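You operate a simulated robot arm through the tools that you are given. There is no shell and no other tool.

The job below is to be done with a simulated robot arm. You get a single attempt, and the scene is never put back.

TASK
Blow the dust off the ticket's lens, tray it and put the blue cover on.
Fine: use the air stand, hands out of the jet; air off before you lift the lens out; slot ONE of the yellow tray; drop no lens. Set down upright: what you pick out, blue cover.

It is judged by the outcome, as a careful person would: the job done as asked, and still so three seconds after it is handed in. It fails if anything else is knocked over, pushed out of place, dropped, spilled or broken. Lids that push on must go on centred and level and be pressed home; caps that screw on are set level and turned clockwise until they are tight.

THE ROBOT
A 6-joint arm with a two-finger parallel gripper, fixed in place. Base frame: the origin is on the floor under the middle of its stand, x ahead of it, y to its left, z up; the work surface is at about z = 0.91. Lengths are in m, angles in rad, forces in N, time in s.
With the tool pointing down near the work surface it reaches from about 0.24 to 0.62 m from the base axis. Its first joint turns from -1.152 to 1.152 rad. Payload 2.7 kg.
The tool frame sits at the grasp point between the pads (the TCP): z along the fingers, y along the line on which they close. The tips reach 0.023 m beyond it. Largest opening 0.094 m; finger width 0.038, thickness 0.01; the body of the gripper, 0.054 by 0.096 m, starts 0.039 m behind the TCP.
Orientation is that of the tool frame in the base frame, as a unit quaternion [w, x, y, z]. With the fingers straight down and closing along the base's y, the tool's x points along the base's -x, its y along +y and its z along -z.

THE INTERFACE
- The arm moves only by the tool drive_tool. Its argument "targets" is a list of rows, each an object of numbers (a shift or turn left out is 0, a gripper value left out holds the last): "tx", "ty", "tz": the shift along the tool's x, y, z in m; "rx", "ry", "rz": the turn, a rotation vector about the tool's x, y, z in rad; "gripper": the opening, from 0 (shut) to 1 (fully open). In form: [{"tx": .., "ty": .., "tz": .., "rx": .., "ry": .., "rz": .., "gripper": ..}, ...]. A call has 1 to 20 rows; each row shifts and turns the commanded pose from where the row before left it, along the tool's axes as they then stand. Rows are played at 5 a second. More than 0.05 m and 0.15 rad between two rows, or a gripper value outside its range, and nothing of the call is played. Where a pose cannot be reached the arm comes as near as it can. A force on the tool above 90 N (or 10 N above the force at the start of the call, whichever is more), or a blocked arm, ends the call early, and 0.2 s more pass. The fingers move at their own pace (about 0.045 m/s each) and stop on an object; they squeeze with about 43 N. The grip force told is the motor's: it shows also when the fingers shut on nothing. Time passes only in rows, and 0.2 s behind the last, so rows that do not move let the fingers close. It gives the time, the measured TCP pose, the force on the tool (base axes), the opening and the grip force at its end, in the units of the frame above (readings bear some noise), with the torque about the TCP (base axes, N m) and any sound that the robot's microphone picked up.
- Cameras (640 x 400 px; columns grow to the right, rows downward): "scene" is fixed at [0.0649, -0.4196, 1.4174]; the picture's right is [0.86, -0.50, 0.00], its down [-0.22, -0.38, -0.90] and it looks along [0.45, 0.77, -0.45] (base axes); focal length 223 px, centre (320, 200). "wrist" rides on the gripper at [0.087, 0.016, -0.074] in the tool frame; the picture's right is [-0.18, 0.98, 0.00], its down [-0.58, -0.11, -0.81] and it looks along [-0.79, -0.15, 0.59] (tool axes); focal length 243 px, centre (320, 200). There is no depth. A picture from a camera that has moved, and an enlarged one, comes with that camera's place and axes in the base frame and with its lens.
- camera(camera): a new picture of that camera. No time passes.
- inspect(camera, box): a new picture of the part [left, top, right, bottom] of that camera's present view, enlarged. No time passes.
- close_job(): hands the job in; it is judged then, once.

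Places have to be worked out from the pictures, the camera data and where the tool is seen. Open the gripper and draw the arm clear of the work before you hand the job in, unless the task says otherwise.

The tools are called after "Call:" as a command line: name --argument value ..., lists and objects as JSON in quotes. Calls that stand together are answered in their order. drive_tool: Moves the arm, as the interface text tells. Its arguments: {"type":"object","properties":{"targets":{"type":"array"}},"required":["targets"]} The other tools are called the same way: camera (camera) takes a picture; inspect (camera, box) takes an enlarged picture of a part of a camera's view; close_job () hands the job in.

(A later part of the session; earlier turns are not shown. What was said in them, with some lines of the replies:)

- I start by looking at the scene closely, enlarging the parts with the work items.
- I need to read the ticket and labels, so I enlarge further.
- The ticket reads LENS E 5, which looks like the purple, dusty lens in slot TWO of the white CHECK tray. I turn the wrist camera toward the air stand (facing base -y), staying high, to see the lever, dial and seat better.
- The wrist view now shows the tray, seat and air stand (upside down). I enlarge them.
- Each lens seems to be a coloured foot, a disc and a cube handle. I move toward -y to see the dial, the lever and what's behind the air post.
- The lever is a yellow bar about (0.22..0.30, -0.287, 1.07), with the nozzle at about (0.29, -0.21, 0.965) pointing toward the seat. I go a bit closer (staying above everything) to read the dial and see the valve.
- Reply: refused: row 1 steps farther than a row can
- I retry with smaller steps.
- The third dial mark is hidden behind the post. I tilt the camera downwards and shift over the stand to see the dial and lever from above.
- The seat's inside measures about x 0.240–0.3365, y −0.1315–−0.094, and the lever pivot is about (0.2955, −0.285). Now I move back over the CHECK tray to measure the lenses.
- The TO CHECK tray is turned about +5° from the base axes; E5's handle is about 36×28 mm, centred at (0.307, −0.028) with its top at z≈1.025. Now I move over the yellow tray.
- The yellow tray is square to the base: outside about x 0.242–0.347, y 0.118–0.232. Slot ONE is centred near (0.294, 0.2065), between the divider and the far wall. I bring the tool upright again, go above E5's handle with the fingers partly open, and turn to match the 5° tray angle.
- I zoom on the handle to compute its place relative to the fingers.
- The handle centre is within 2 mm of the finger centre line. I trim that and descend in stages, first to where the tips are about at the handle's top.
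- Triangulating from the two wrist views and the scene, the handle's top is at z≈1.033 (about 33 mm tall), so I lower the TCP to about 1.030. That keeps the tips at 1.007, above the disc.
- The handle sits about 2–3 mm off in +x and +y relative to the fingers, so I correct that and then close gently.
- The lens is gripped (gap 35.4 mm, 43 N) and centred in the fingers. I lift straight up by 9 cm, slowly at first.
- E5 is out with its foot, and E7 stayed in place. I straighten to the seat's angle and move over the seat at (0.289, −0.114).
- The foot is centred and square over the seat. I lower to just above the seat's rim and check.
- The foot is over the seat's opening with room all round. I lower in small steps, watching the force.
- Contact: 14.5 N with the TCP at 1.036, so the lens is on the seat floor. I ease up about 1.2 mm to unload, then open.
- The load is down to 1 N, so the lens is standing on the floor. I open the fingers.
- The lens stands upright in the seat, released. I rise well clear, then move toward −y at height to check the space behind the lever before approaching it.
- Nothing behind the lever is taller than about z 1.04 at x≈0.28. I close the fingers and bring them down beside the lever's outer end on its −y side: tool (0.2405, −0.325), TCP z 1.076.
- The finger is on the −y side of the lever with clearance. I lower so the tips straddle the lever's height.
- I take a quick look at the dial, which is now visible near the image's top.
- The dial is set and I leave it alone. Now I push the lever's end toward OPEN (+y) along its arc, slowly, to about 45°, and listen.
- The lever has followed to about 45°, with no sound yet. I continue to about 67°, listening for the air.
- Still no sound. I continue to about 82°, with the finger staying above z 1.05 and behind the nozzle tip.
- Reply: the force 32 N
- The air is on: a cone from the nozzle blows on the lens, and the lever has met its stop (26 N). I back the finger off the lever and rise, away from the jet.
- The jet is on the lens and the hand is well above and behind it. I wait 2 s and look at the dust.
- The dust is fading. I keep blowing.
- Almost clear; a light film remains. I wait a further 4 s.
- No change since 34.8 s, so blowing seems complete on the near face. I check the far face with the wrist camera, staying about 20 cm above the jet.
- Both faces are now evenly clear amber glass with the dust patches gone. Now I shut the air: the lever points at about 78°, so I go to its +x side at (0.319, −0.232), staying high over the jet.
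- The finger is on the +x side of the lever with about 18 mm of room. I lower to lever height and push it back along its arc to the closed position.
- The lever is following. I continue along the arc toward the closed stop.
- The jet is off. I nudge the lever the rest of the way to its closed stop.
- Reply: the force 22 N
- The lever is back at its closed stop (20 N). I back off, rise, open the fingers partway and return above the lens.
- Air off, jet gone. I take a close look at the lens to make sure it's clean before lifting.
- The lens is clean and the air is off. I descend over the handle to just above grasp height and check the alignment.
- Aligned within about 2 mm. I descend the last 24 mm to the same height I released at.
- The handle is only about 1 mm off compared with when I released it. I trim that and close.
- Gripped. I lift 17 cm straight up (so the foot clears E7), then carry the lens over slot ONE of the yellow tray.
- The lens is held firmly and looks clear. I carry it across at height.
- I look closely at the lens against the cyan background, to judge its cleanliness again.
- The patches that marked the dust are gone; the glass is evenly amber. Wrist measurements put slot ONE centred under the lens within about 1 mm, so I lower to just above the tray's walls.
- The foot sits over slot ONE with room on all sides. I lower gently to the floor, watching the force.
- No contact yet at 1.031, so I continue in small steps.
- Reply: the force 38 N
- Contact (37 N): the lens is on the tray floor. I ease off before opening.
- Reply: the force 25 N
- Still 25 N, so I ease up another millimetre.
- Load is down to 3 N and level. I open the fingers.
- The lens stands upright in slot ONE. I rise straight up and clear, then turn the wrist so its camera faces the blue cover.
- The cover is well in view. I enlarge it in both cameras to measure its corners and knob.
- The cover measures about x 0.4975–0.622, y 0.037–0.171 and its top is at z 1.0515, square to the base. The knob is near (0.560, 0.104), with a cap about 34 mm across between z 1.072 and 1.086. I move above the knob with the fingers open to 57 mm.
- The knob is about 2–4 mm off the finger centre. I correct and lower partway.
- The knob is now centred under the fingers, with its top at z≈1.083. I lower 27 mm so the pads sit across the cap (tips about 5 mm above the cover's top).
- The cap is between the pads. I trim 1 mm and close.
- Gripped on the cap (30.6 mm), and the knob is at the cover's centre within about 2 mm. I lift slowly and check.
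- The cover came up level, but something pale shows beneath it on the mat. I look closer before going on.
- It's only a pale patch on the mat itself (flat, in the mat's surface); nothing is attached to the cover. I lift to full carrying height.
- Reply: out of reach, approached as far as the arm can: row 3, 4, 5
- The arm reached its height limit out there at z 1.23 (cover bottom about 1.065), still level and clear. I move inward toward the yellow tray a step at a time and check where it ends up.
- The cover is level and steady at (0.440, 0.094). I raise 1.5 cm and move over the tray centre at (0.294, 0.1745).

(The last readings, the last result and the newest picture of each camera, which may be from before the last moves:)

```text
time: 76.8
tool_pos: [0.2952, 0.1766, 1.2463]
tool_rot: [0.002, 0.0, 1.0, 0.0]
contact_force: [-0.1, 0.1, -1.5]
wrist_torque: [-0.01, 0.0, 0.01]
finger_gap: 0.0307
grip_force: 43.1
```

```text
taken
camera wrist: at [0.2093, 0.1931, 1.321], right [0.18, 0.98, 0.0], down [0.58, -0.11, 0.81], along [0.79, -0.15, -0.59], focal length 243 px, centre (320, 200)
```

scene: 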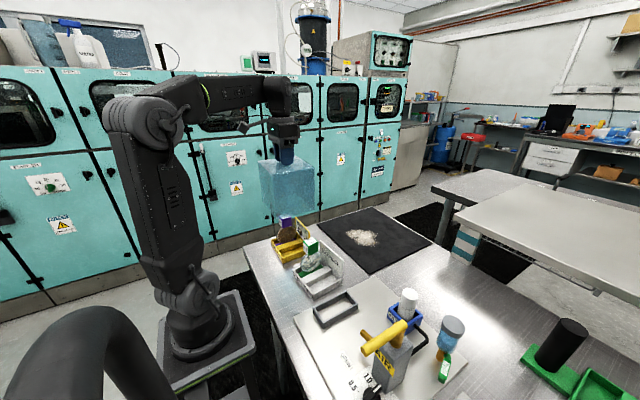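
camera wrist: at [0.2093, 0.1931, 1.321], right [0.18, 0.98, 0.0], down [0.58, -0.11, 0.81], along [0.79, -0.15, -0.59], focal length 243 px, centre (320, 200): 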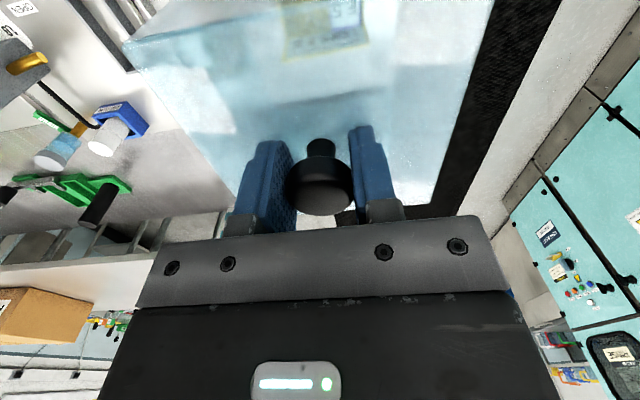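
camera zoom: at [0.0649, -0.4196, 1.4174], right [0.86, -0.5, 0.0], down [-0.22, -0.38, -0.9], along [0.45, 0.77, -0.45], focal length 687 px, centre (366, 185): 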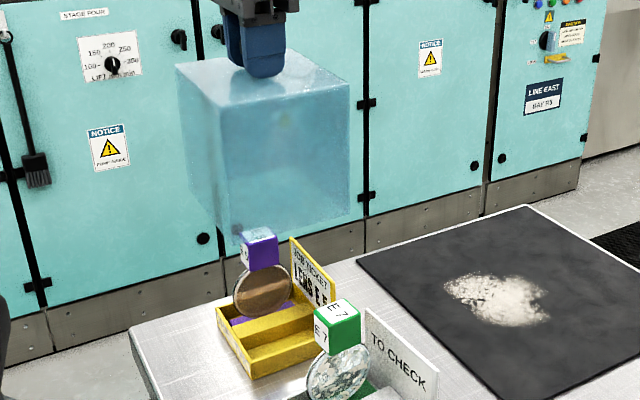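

I check alignment of the cover with the tray in enlarged views before lowering.

Call:
inspect --camera "scene" --box '[250, 190, 330, 270]'

Call:
inspect --camera "wrist" --box '[220, 0, 440, 150]'

Call:
inspect --camera "scene" --box '[250, 140, 330, 220]'

```text
5.00 times, centred on (290, 230) of scene
camera zoom: at [0.0649, -0.4196, 1.4174], right [0.86, -0.5, 0.0], down [-0.22, -0.38, -0.9], along [0.45, 0.77, -0.45], focal length 1116 px, centre (470, 50)
```

zoom: 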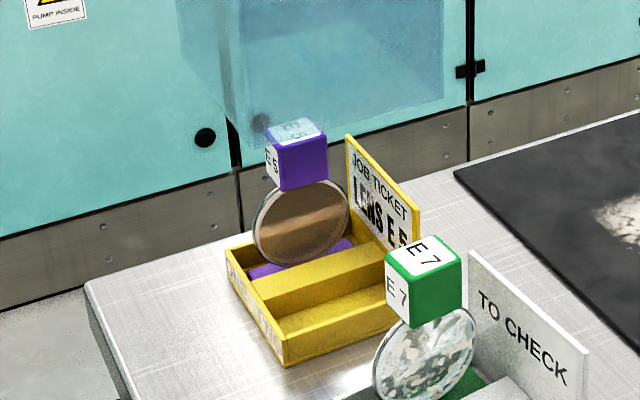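

```text
2.67 times, centred on (330, 75) of wrist
camera zoom: at [0.2093, 0.1931, 1.321], right [0.18, 0.98, 0.0], down [0.58, -0.11, 0.81], along [0.79, -0.15, -0.59], focal length 647 px, centre (293, 533)
```

zoom: 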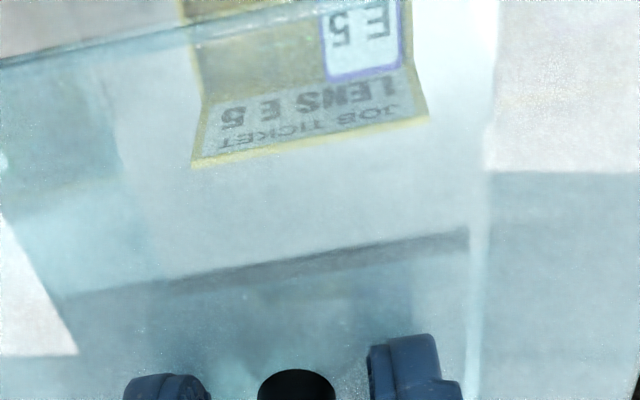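

```text
5.00 times, centred on (290, 180) of scene
camera zoom: at [0.0649, -0.4196, 1.4174], right [0.86, -0.5, 0.0], down [-0.22, -0.38, -0.9], along [0.45, 0.77, -0.45], focal length 1116 px, centre (470, 300)
```

zoom: 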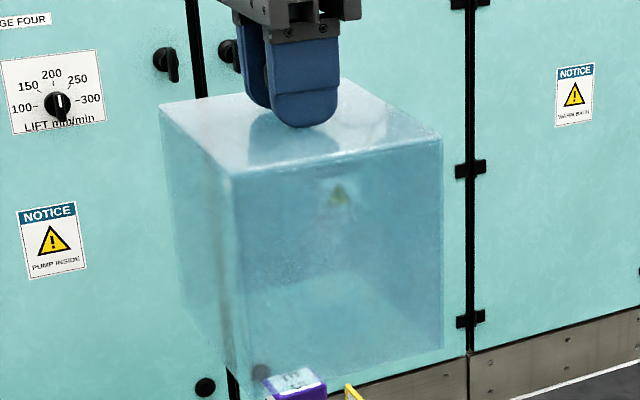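

The cover's top corners match where I expect within about 2 mm. I take another reading or two of the pose (there is noise) to average it before lowering.

Call:
drive_tool --targets '[{}]'

Call:
drive_tool --targets '[{}]'

Call:
drive_tool --targets '[{}]'

Call:
drive_tool --targets '[{}]'

```text
time: 77.2
tool_pos: [0.2962, 0.1777, 1.2467]
tool_rot: [0.001, 0.001, 1.0, 0.0]
contact_force: [-0.4, -0.3, -2.1]
wrist_torque: [0.0, -0.02, 0.04]
finger_gap: 0.0307
grip_force: 42.8
```

```text
time: 77.6
tool_pos: [0.2956, 0.177, 1.2463]
tool_rot: [0.001, 0.0, 1.0, 0.0]
contact_force: [-0.2, 0.1, -1.1]
wrist_torque: [-0.01, 0.03, 0.03]
finger_gap: 0.0307
grip_force: 43.0
```

```text
time: 78.0
tool_pos: [0.2958, 0.1762, 1.2465]
tool_rot: [0.001, 0.0, 1.0, 0.0]
contact_force: [-0.5, 0.1, -1.7]
wrist_torque: [-0.03, 0.02, -0.02]
finger_gap: 0.0308
grip_force: 42.8
```

```text
time: 78.4
tool_pos: [0.2959, 0.1773, 1.2454]
tool_rot: [0.002, 0.0, 1.0, 0.0]
contact_force: [0.7, 0.1, -1.4]
wrist_torque: [-0.02, 0.0, 0.0]
finger_gap: 0.0307
grip_force: 42.9
```

Averaged pose is (0.2957, 0.1770), so I shift by (−1.9, −2.2) mm to the tray centre. I then lower until the cover's bottom is about level with the ticket plate's top.

Call:
drive_tool --targets '[{"tx": 0.0019, "ty": -0.0022}, {"tz": 0.02}, {"tz": 0.02}, {"tz": 0.02}, {"tz": 0.015}, {}]'

Call:
inspect --camera "scene" --box '[240, 170, 340, 270]'

Call:
inspect --camera "wrist" --box '[200, 0, 440, 150]'

```text
time: 79.8
tool_pos: [0.2922, 0.1742, 1.1701]
tool_rot: [0.002, 0.0, 1.0, 0.0]
contact_force: [0.1, 0.4, -1.0]
wrist_torque: [-0.03, -0.02, 0.0]
finger_gap: 0.0303
grip_force: 43.0
```

```text
4.00 times, centred on (290, 220) of scene
camera zoom: at [0.0649, -0.4196, 1.4174], right [0.86, -0.5, 0.0], down [-0.22, -0.38, -0.9], along [0.45, 0.77, -0.45], focal length 893 px, centre (440, 120)
```

zoom: 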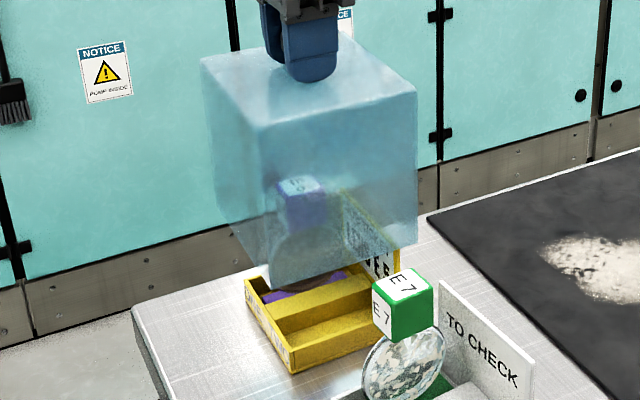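

```text
2.67 times, centred on (320, 75) of wrist
camera zoom: at [0.2059, 0.1903, 1.2451], right [0.18, 0.98, 0.0], down [0.58, -0.11, 0.81], along [0.79, -0.15, -0.59], focal length 647 px, centre (320, 533)
```

zoom: 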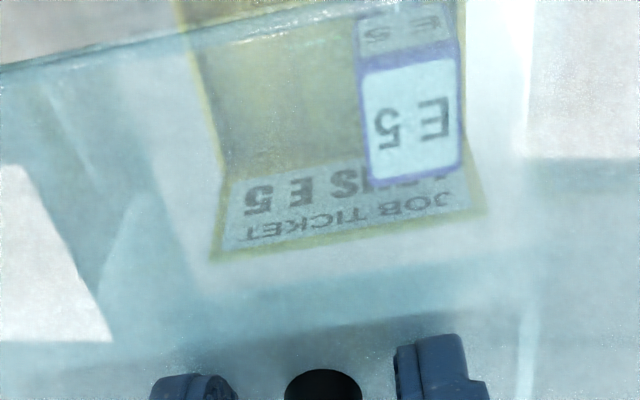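

Through the cover I can see the ticket plate's top edge exactly where a centred tray should appear (within about 1 mm). I continue lowering, keeping watch on forces.

Call:
drive_tool --targets '[{"tz": 0.015}, {"tz": 0.015}, {"tz": 0.015}, {"tz": 0.012}, {}]'

Call:
inspect --camera "scene" --box '[240, 180, 340, 280]'

Call:
inspect --camera "wrist" --box '[200, 0, 440, 150]'

```text
time: 81.0
tool_pos: [0.2933, 0.1744, 1.1156]
tool_rot: [0.002, 0.0, 1.0, 0.0]
contact_force: [0.9, 0.4, -1.1]
wrist_torque: [0.0, -0.01, 0.0]
finger_gap: 0.0307
grip_force: 42.4
```

```text
4.00 times, centred on (290, 230) of scene
camera zoom: at [0.0649, -0.4196, 1.4174], right [0.86, -0.5, 0.0], down [-0.22, -0.38, -0.9], along [0.45, 0.77, -0.45], focal length 893 px, centre (440, 80)
```

zoom: 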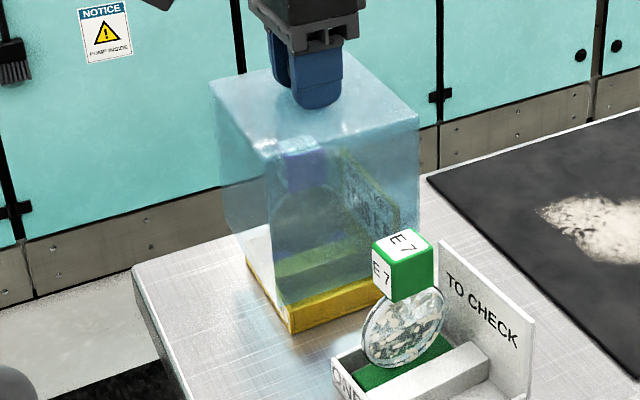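

```text
2.67 times, centred on (320, 75) of wrist
camera zoom: at [0.2068, 0.1905, 1.1889], right [0.18, 0.98, 0.0], down [0.58, -0.11, 0.81], along [0.79, -0.15, -0.59], focal length 647 px, centre (320, 533)
```

zoom: 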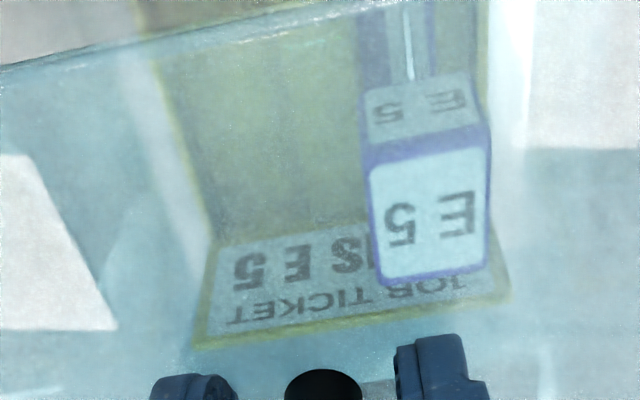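

The cover's bottom is just above the tray walls, and it looks concentric in both views. I lower the rest slowly.

Call:
drive_tool --targets '[{"tz": 0.006}, {"tz": 0.006}, {"tz": 0.006}, {"tz": 0.006}, {}]'

Call:
inspect --camera "scene" --box '[250, 200, 330, 280]'

```text
time: 82.2
tool_pos: [0.2939, 0.1733, 1.0886]
tool_rot: [0.002, 0.0, 1.0, 0.0]
contact_force: [-1.2, -0.5, -1.5]
wrist_torque: [-0.02, -0.02, -0.01]
finger_gap: 0.0304
grip_force: 43.5
```

```text
5.00 times, centred on (290, 240) of scene
camera zoom: at [0.0649, -0.4196, 1.4174], right [0.86, -0.5, 0.0], down [-0.22, -0.38, -0.9], along [0.45, 0.77, -0.45], focal length 1116 px, centre (470, 0)
```

zoom: 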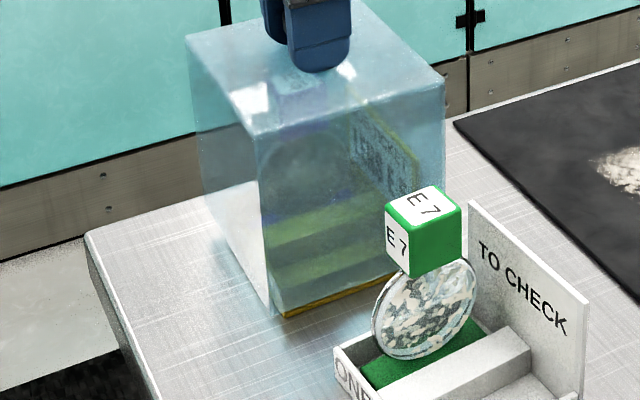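

The cover has passed down around the tray, with no contact. I do the last centimetre in 3 mm steps.

Call:
drive_tool --targets '[{"tz": 0.003}, {"tz": 0.003}, {"tz": 0.002}, {}]'

Call:
inspect --camera "scene" --box '[260, 230, 320, 280]'

```text
time: 83.2
tool_pos: [0.2928, 0.1722, 1.0804]
tool_rot: [0.001, 0.0, 1.0, 0.0]
contact_force: [0.1, 0.0, -1.9]
wrist_torque: [0.01, -0.02, -0.02]
finger_gap: 0.0307
grip_force: 42.8
```

```text
8.00 times, centred on (290, 255) of scene
camera zoom: at [0.0649, -0.4196, 1.4174], right [0.86, -0.5, 0.0], down [-0.22, -0.38, -0.9], along [0.45, 0.77, -0.45], focal length 1785 px, centre (560, -240)
```

zoom: 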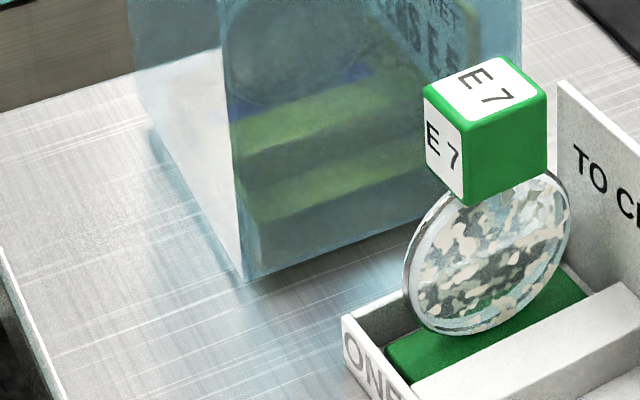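

Call:
drive_tool --targets '[{"tz": 0.0015}, {"tz": 0.0015}, {}]'

```text
time: 84.0
tool_pos: [0.2928, 0.173, 1.0788]
tool_rot: [0.002, 0.0, 1.0, 0.001]
contact_force: [-0.3, 0.7, -1.9]
wrist_torque: [0.01, -0.03, -0.02]
finger_gap: 0.0305
grip_force: 43.1
```

Call:
drive_tool --targets '[{"tz": 0.0015}, {"tz": 0.001}, {}]'

Call:
inspect --camera "scene" --box '[260, 230, 320, 280]'

```text
time: 84.8
tool_pos: [0.2929, 0.1732, 1.0754]
tool_rot: [0.002, 0.0, 1.0, 0.0]
contact_force: [-0.2, 0.1, -1.4]
wrist_torque: [0.0, -0.04, 0.03]
finger_gap: 0.0304
grip_force: 42.6
```

```text
8.00 times, centred on (290, 255) of scene
camera zoom: at [0.0649, -0.4196, 1.4174], right [0.86, -0.5, 0.0], down [-0.22, -0.38, -0.9], along [0.45, 0.77, -0.45], focal length 1785 px, centre (560, -240)
```

zoom: 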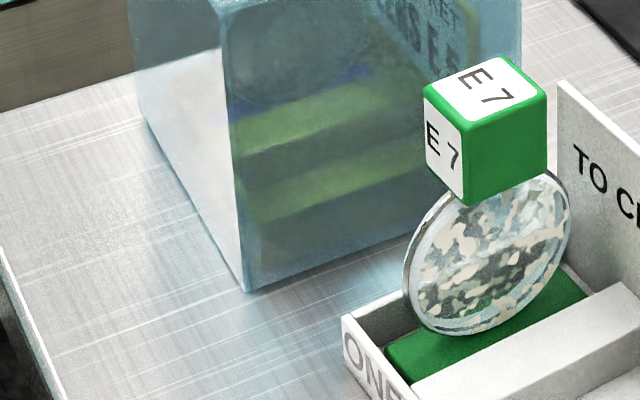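

Call:
drive_tool --targets '[{"tz": 0.001}, {"tz": 0.001}, {}]'

```text
time: 85.6
tool_pos: [0.2929, 0.1747, 1.0737]
tool_rot: [0.003, 0.0, 1.0, 0.001]
contact_force: [-1.5, 2.7, 9.3]
wrist_torque: [-0.23, 0.28, -0.04]
finger_gap: 0.0308
grip_force: 43.1
```

Contact (9 N) with the TCP at 1.074: the cover is down on the table. I ease off half a millimetre and open the fingers.

Call:
drive_tool --targets '[{"tz": -0.0005}, {}]'

Call:
inspect --camera "scene" --box '[250, 190, 330, 280]'

```text
time: 86.2
tool_pos: [0.2929, 0.1742, 1.0755]
tool_rot: [0.002, 0.0, 1.0, -0.001]
contact_force: [2.2, 0.7, 1.9]
wrist_torque: [-0.13, -0.35, 0.13]
finger_gap: 0.0305
grip_force: 43.2
```

```text
4.44 times, centred on (290, 235) of scene
camera zoom: at [0.0649, -0.4196, 1.4174], right [0.86, -0.5, 0.0], down [-0.22, -0.38, -0.9], along [0.45, 0.77, -0.45], focal length 992 px, centre (453, 44)
```

zoom: 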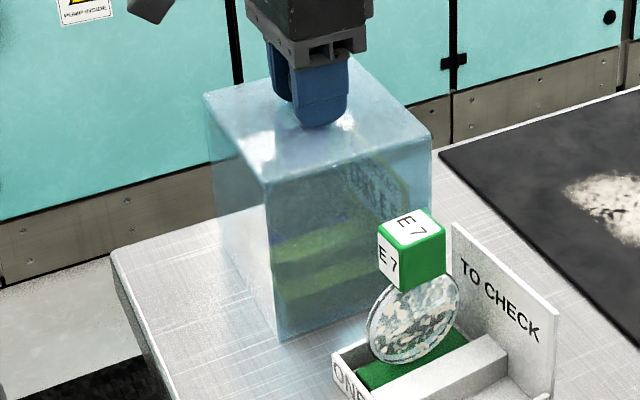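

The cover rests on the table around the tray, level, and the load is down to 2 N. I open the fingers.

Call:
drive_tool --targets '[{"gripper": 0.55}, {}, {}]'

Call:
inspect --camera "wrist" --box '[220, 60, 420, 220]'

Call:
inspect --camera "scene" --box '[250, 190, 330, 280]'

```text
time: 87.0
tool_pos: [0.2929, 0.1732, 1.075]
tool_rot: [0.001, 0.0, 1.0, 0.0]
contact_force: [0.7, 0.7, 0.6]
wrist_torque: [0.01, -0.04, 0.01]
finger_gap: 0.0516
grip_force: 0.1
```

```text
2.50 times, centred on (320, 140) of wrist
camera zoom: at [0.2066, 0.1895, 1.1499], right [0.18, 0.98, 0.0], down [0.58, -0.11, 0.81], along [0.79, -0.15, -0.59], focal length 606 px, centre (320, 350)
```

zoom: 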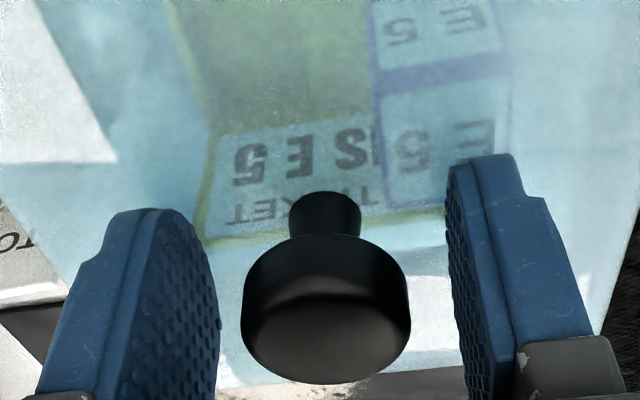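

```text
4.44 times, centred on (290, 235) of scene
camera zoom: at [0.0649, -0.4196, 1.4174], right [0.86, -0.5, 0.0], down [-0.22, -0.38, -0.9], along [0.45, 0.77, -0.45], focal length 992 px, centre (453, 44)
```

zoom: 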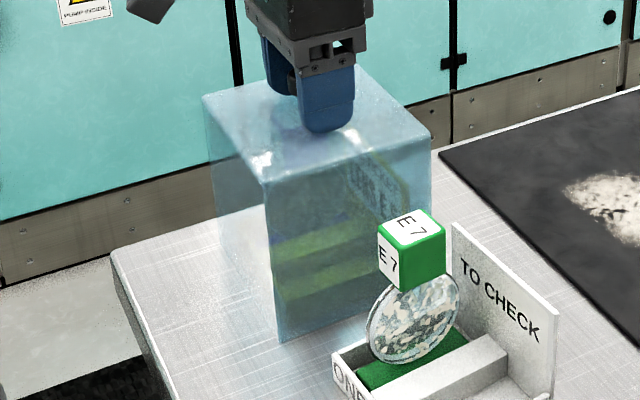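

Released, and the cover stays put. I withdraw straight up and then away from the work.

Call:
drive_tool --targets '[{"tz": -0.015}, {"tz": -0.03}, {"tz": -0.045}, {"tz": -0.045}, {"tz": -0.045}, {"tx": -0.01, "ty": -0.045}, {"tx": -0.01, "ty": -0.045}, {"tx": -0.01, "ty": -0.045}, {"tx": -0.01, "ty": -0.045}, {}]'

Call:
camera --camera "scene"

Call:
inspect --camera "scene" --box '[240, 180, 370, 300]'

Call:
inspect --camera "scene" --box '[290, 250, 450, 400]'

```text
time: 89.2
tool_pos: [0.335, -0.0059, 1.2547]
tool_rot: [0.002, 0.0, 1.0, 0.0]
contact_force: [-0.1, -0.3, 0.4]
wrist_torque: [-0.03, -0.01, -0.01]
finger_gap: 0.052
grip_force: 0.1
```

```text
taken
```

scene: 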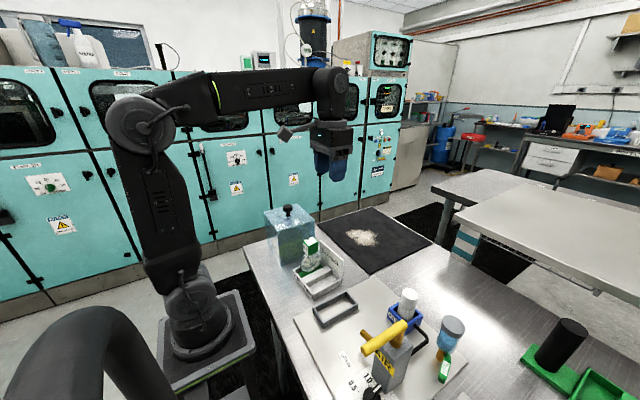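

```text
3.33 times, centred on (305, 240) of scene
camera zoom: at [0.0649, -0.4197, 1.4174], right [0.86, -0.5, 0.0], down [-0.22, -0.38, -0.9], along [0.45, 0.77, -0.45], focal length 744 px, centre (370, 67)
```

zoom: 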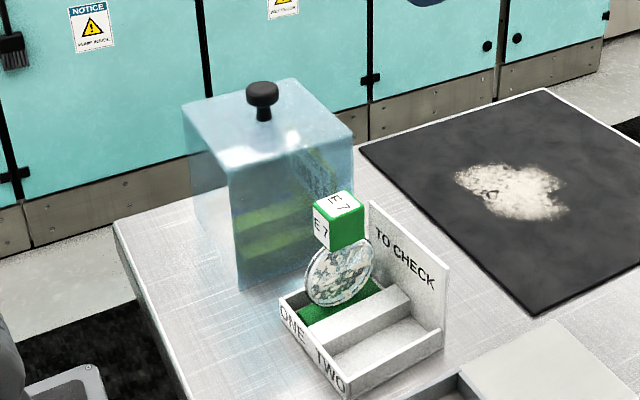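

```text
2.67 times, centred on (370, 325) of scene
camera zoom: at [0.0649, -0.4197, 1.4174], right [0.86, -0.5, 0.0], down [-0.22, -0.38, -0.9], along [0.45, 0.77, -0.45], focal length 595 px, centre (187, -133)
```

zoom: 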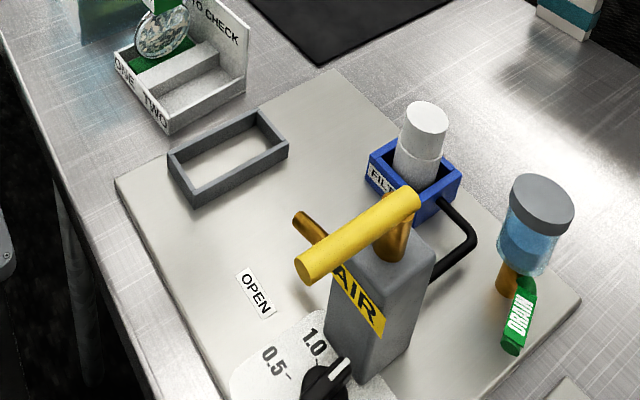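

Everything is standing. I take one last enlarged look at the covered tray, letting a moment pass, before handing in.

Call:
drive_tool --targets '[{"gripper": 1.0}, {}, {}, {}, {}]'

Call:
inspect --camera "scene" --box '[255, 200, 325, 275]'

Call:
camera --camera "wrist"

```text
time: 90.4
tool_pos: [0.3364, -0.0052, 1.255]
tool_rot: [0.002, 0.0, 1.0, 0.001]
contact_force: [0.1, -0.6, -0.7]
wrist_torque: [-0.03, 0.01, 0.02]
finger_gap: 0.0939
grip_force: 0.0
```

```text
5.33 times, centred on (290, 238) of scene
camera zoom: at [0.0649, -0.4196, 1.4174], right [0.86, -0.5, 0.0], down [-0.22, -0.38, -0.9], along [0.45, 0.77, -0.45], focal length 1190 px, centre (480, 0)
```

zoom: 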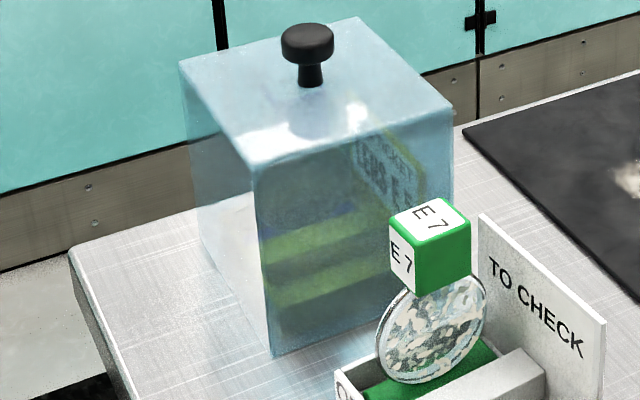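

```text
taken
camera wrist: at [0.2491, 0.0112, 1.3297], right [0.18, 0.98, 0.0], down [0.58, -0.11, 0.81], along [0.79, -0.15, -0.59], focal length 243 px, centre (320, 200)
```

wrist: 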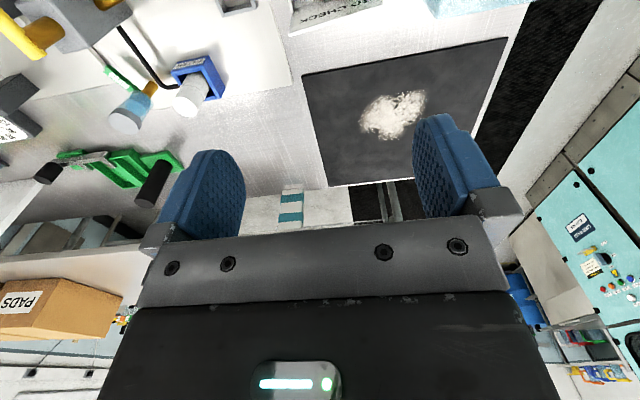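

The cover is level and fully down (its corners match a flat pose on the table), with the tray and E5 inside. The air is off, E7 is undisturbed, and the gripper is open and clear, so I hand in.

Call:
close_job

```text
The job is handed in.
```

I finished the job and handed it in; no result from the judging came back.

- **Lens:** I took E5, as the ticket asks. The dust patches were gone after about 17 s of air, leaving evenly clear, amber-tinted glass. It stopped changing after the first 7 s or so, so I read the tint as the glass itself.
- **Air:** The gripper stayed well above and behind the jet the whole time. I turned the lever back to its stop and saw the jet was gone before lifting the lens out. I left the pressure dial as I found it.
- **Tray:** E5 was upright in slot ONE of the yellow tray when I let go. No lens was dropped.
- **Blue cover:** It sits level on the table around the tray, centred to within 1–2 mm. Lifting it uncovered a pale patch on the black mat, which I left alone.

E7 is still upright in the TO CHECK tray, and I saw nothing else moved or knocked over. The gripper is open and the arm is clear.
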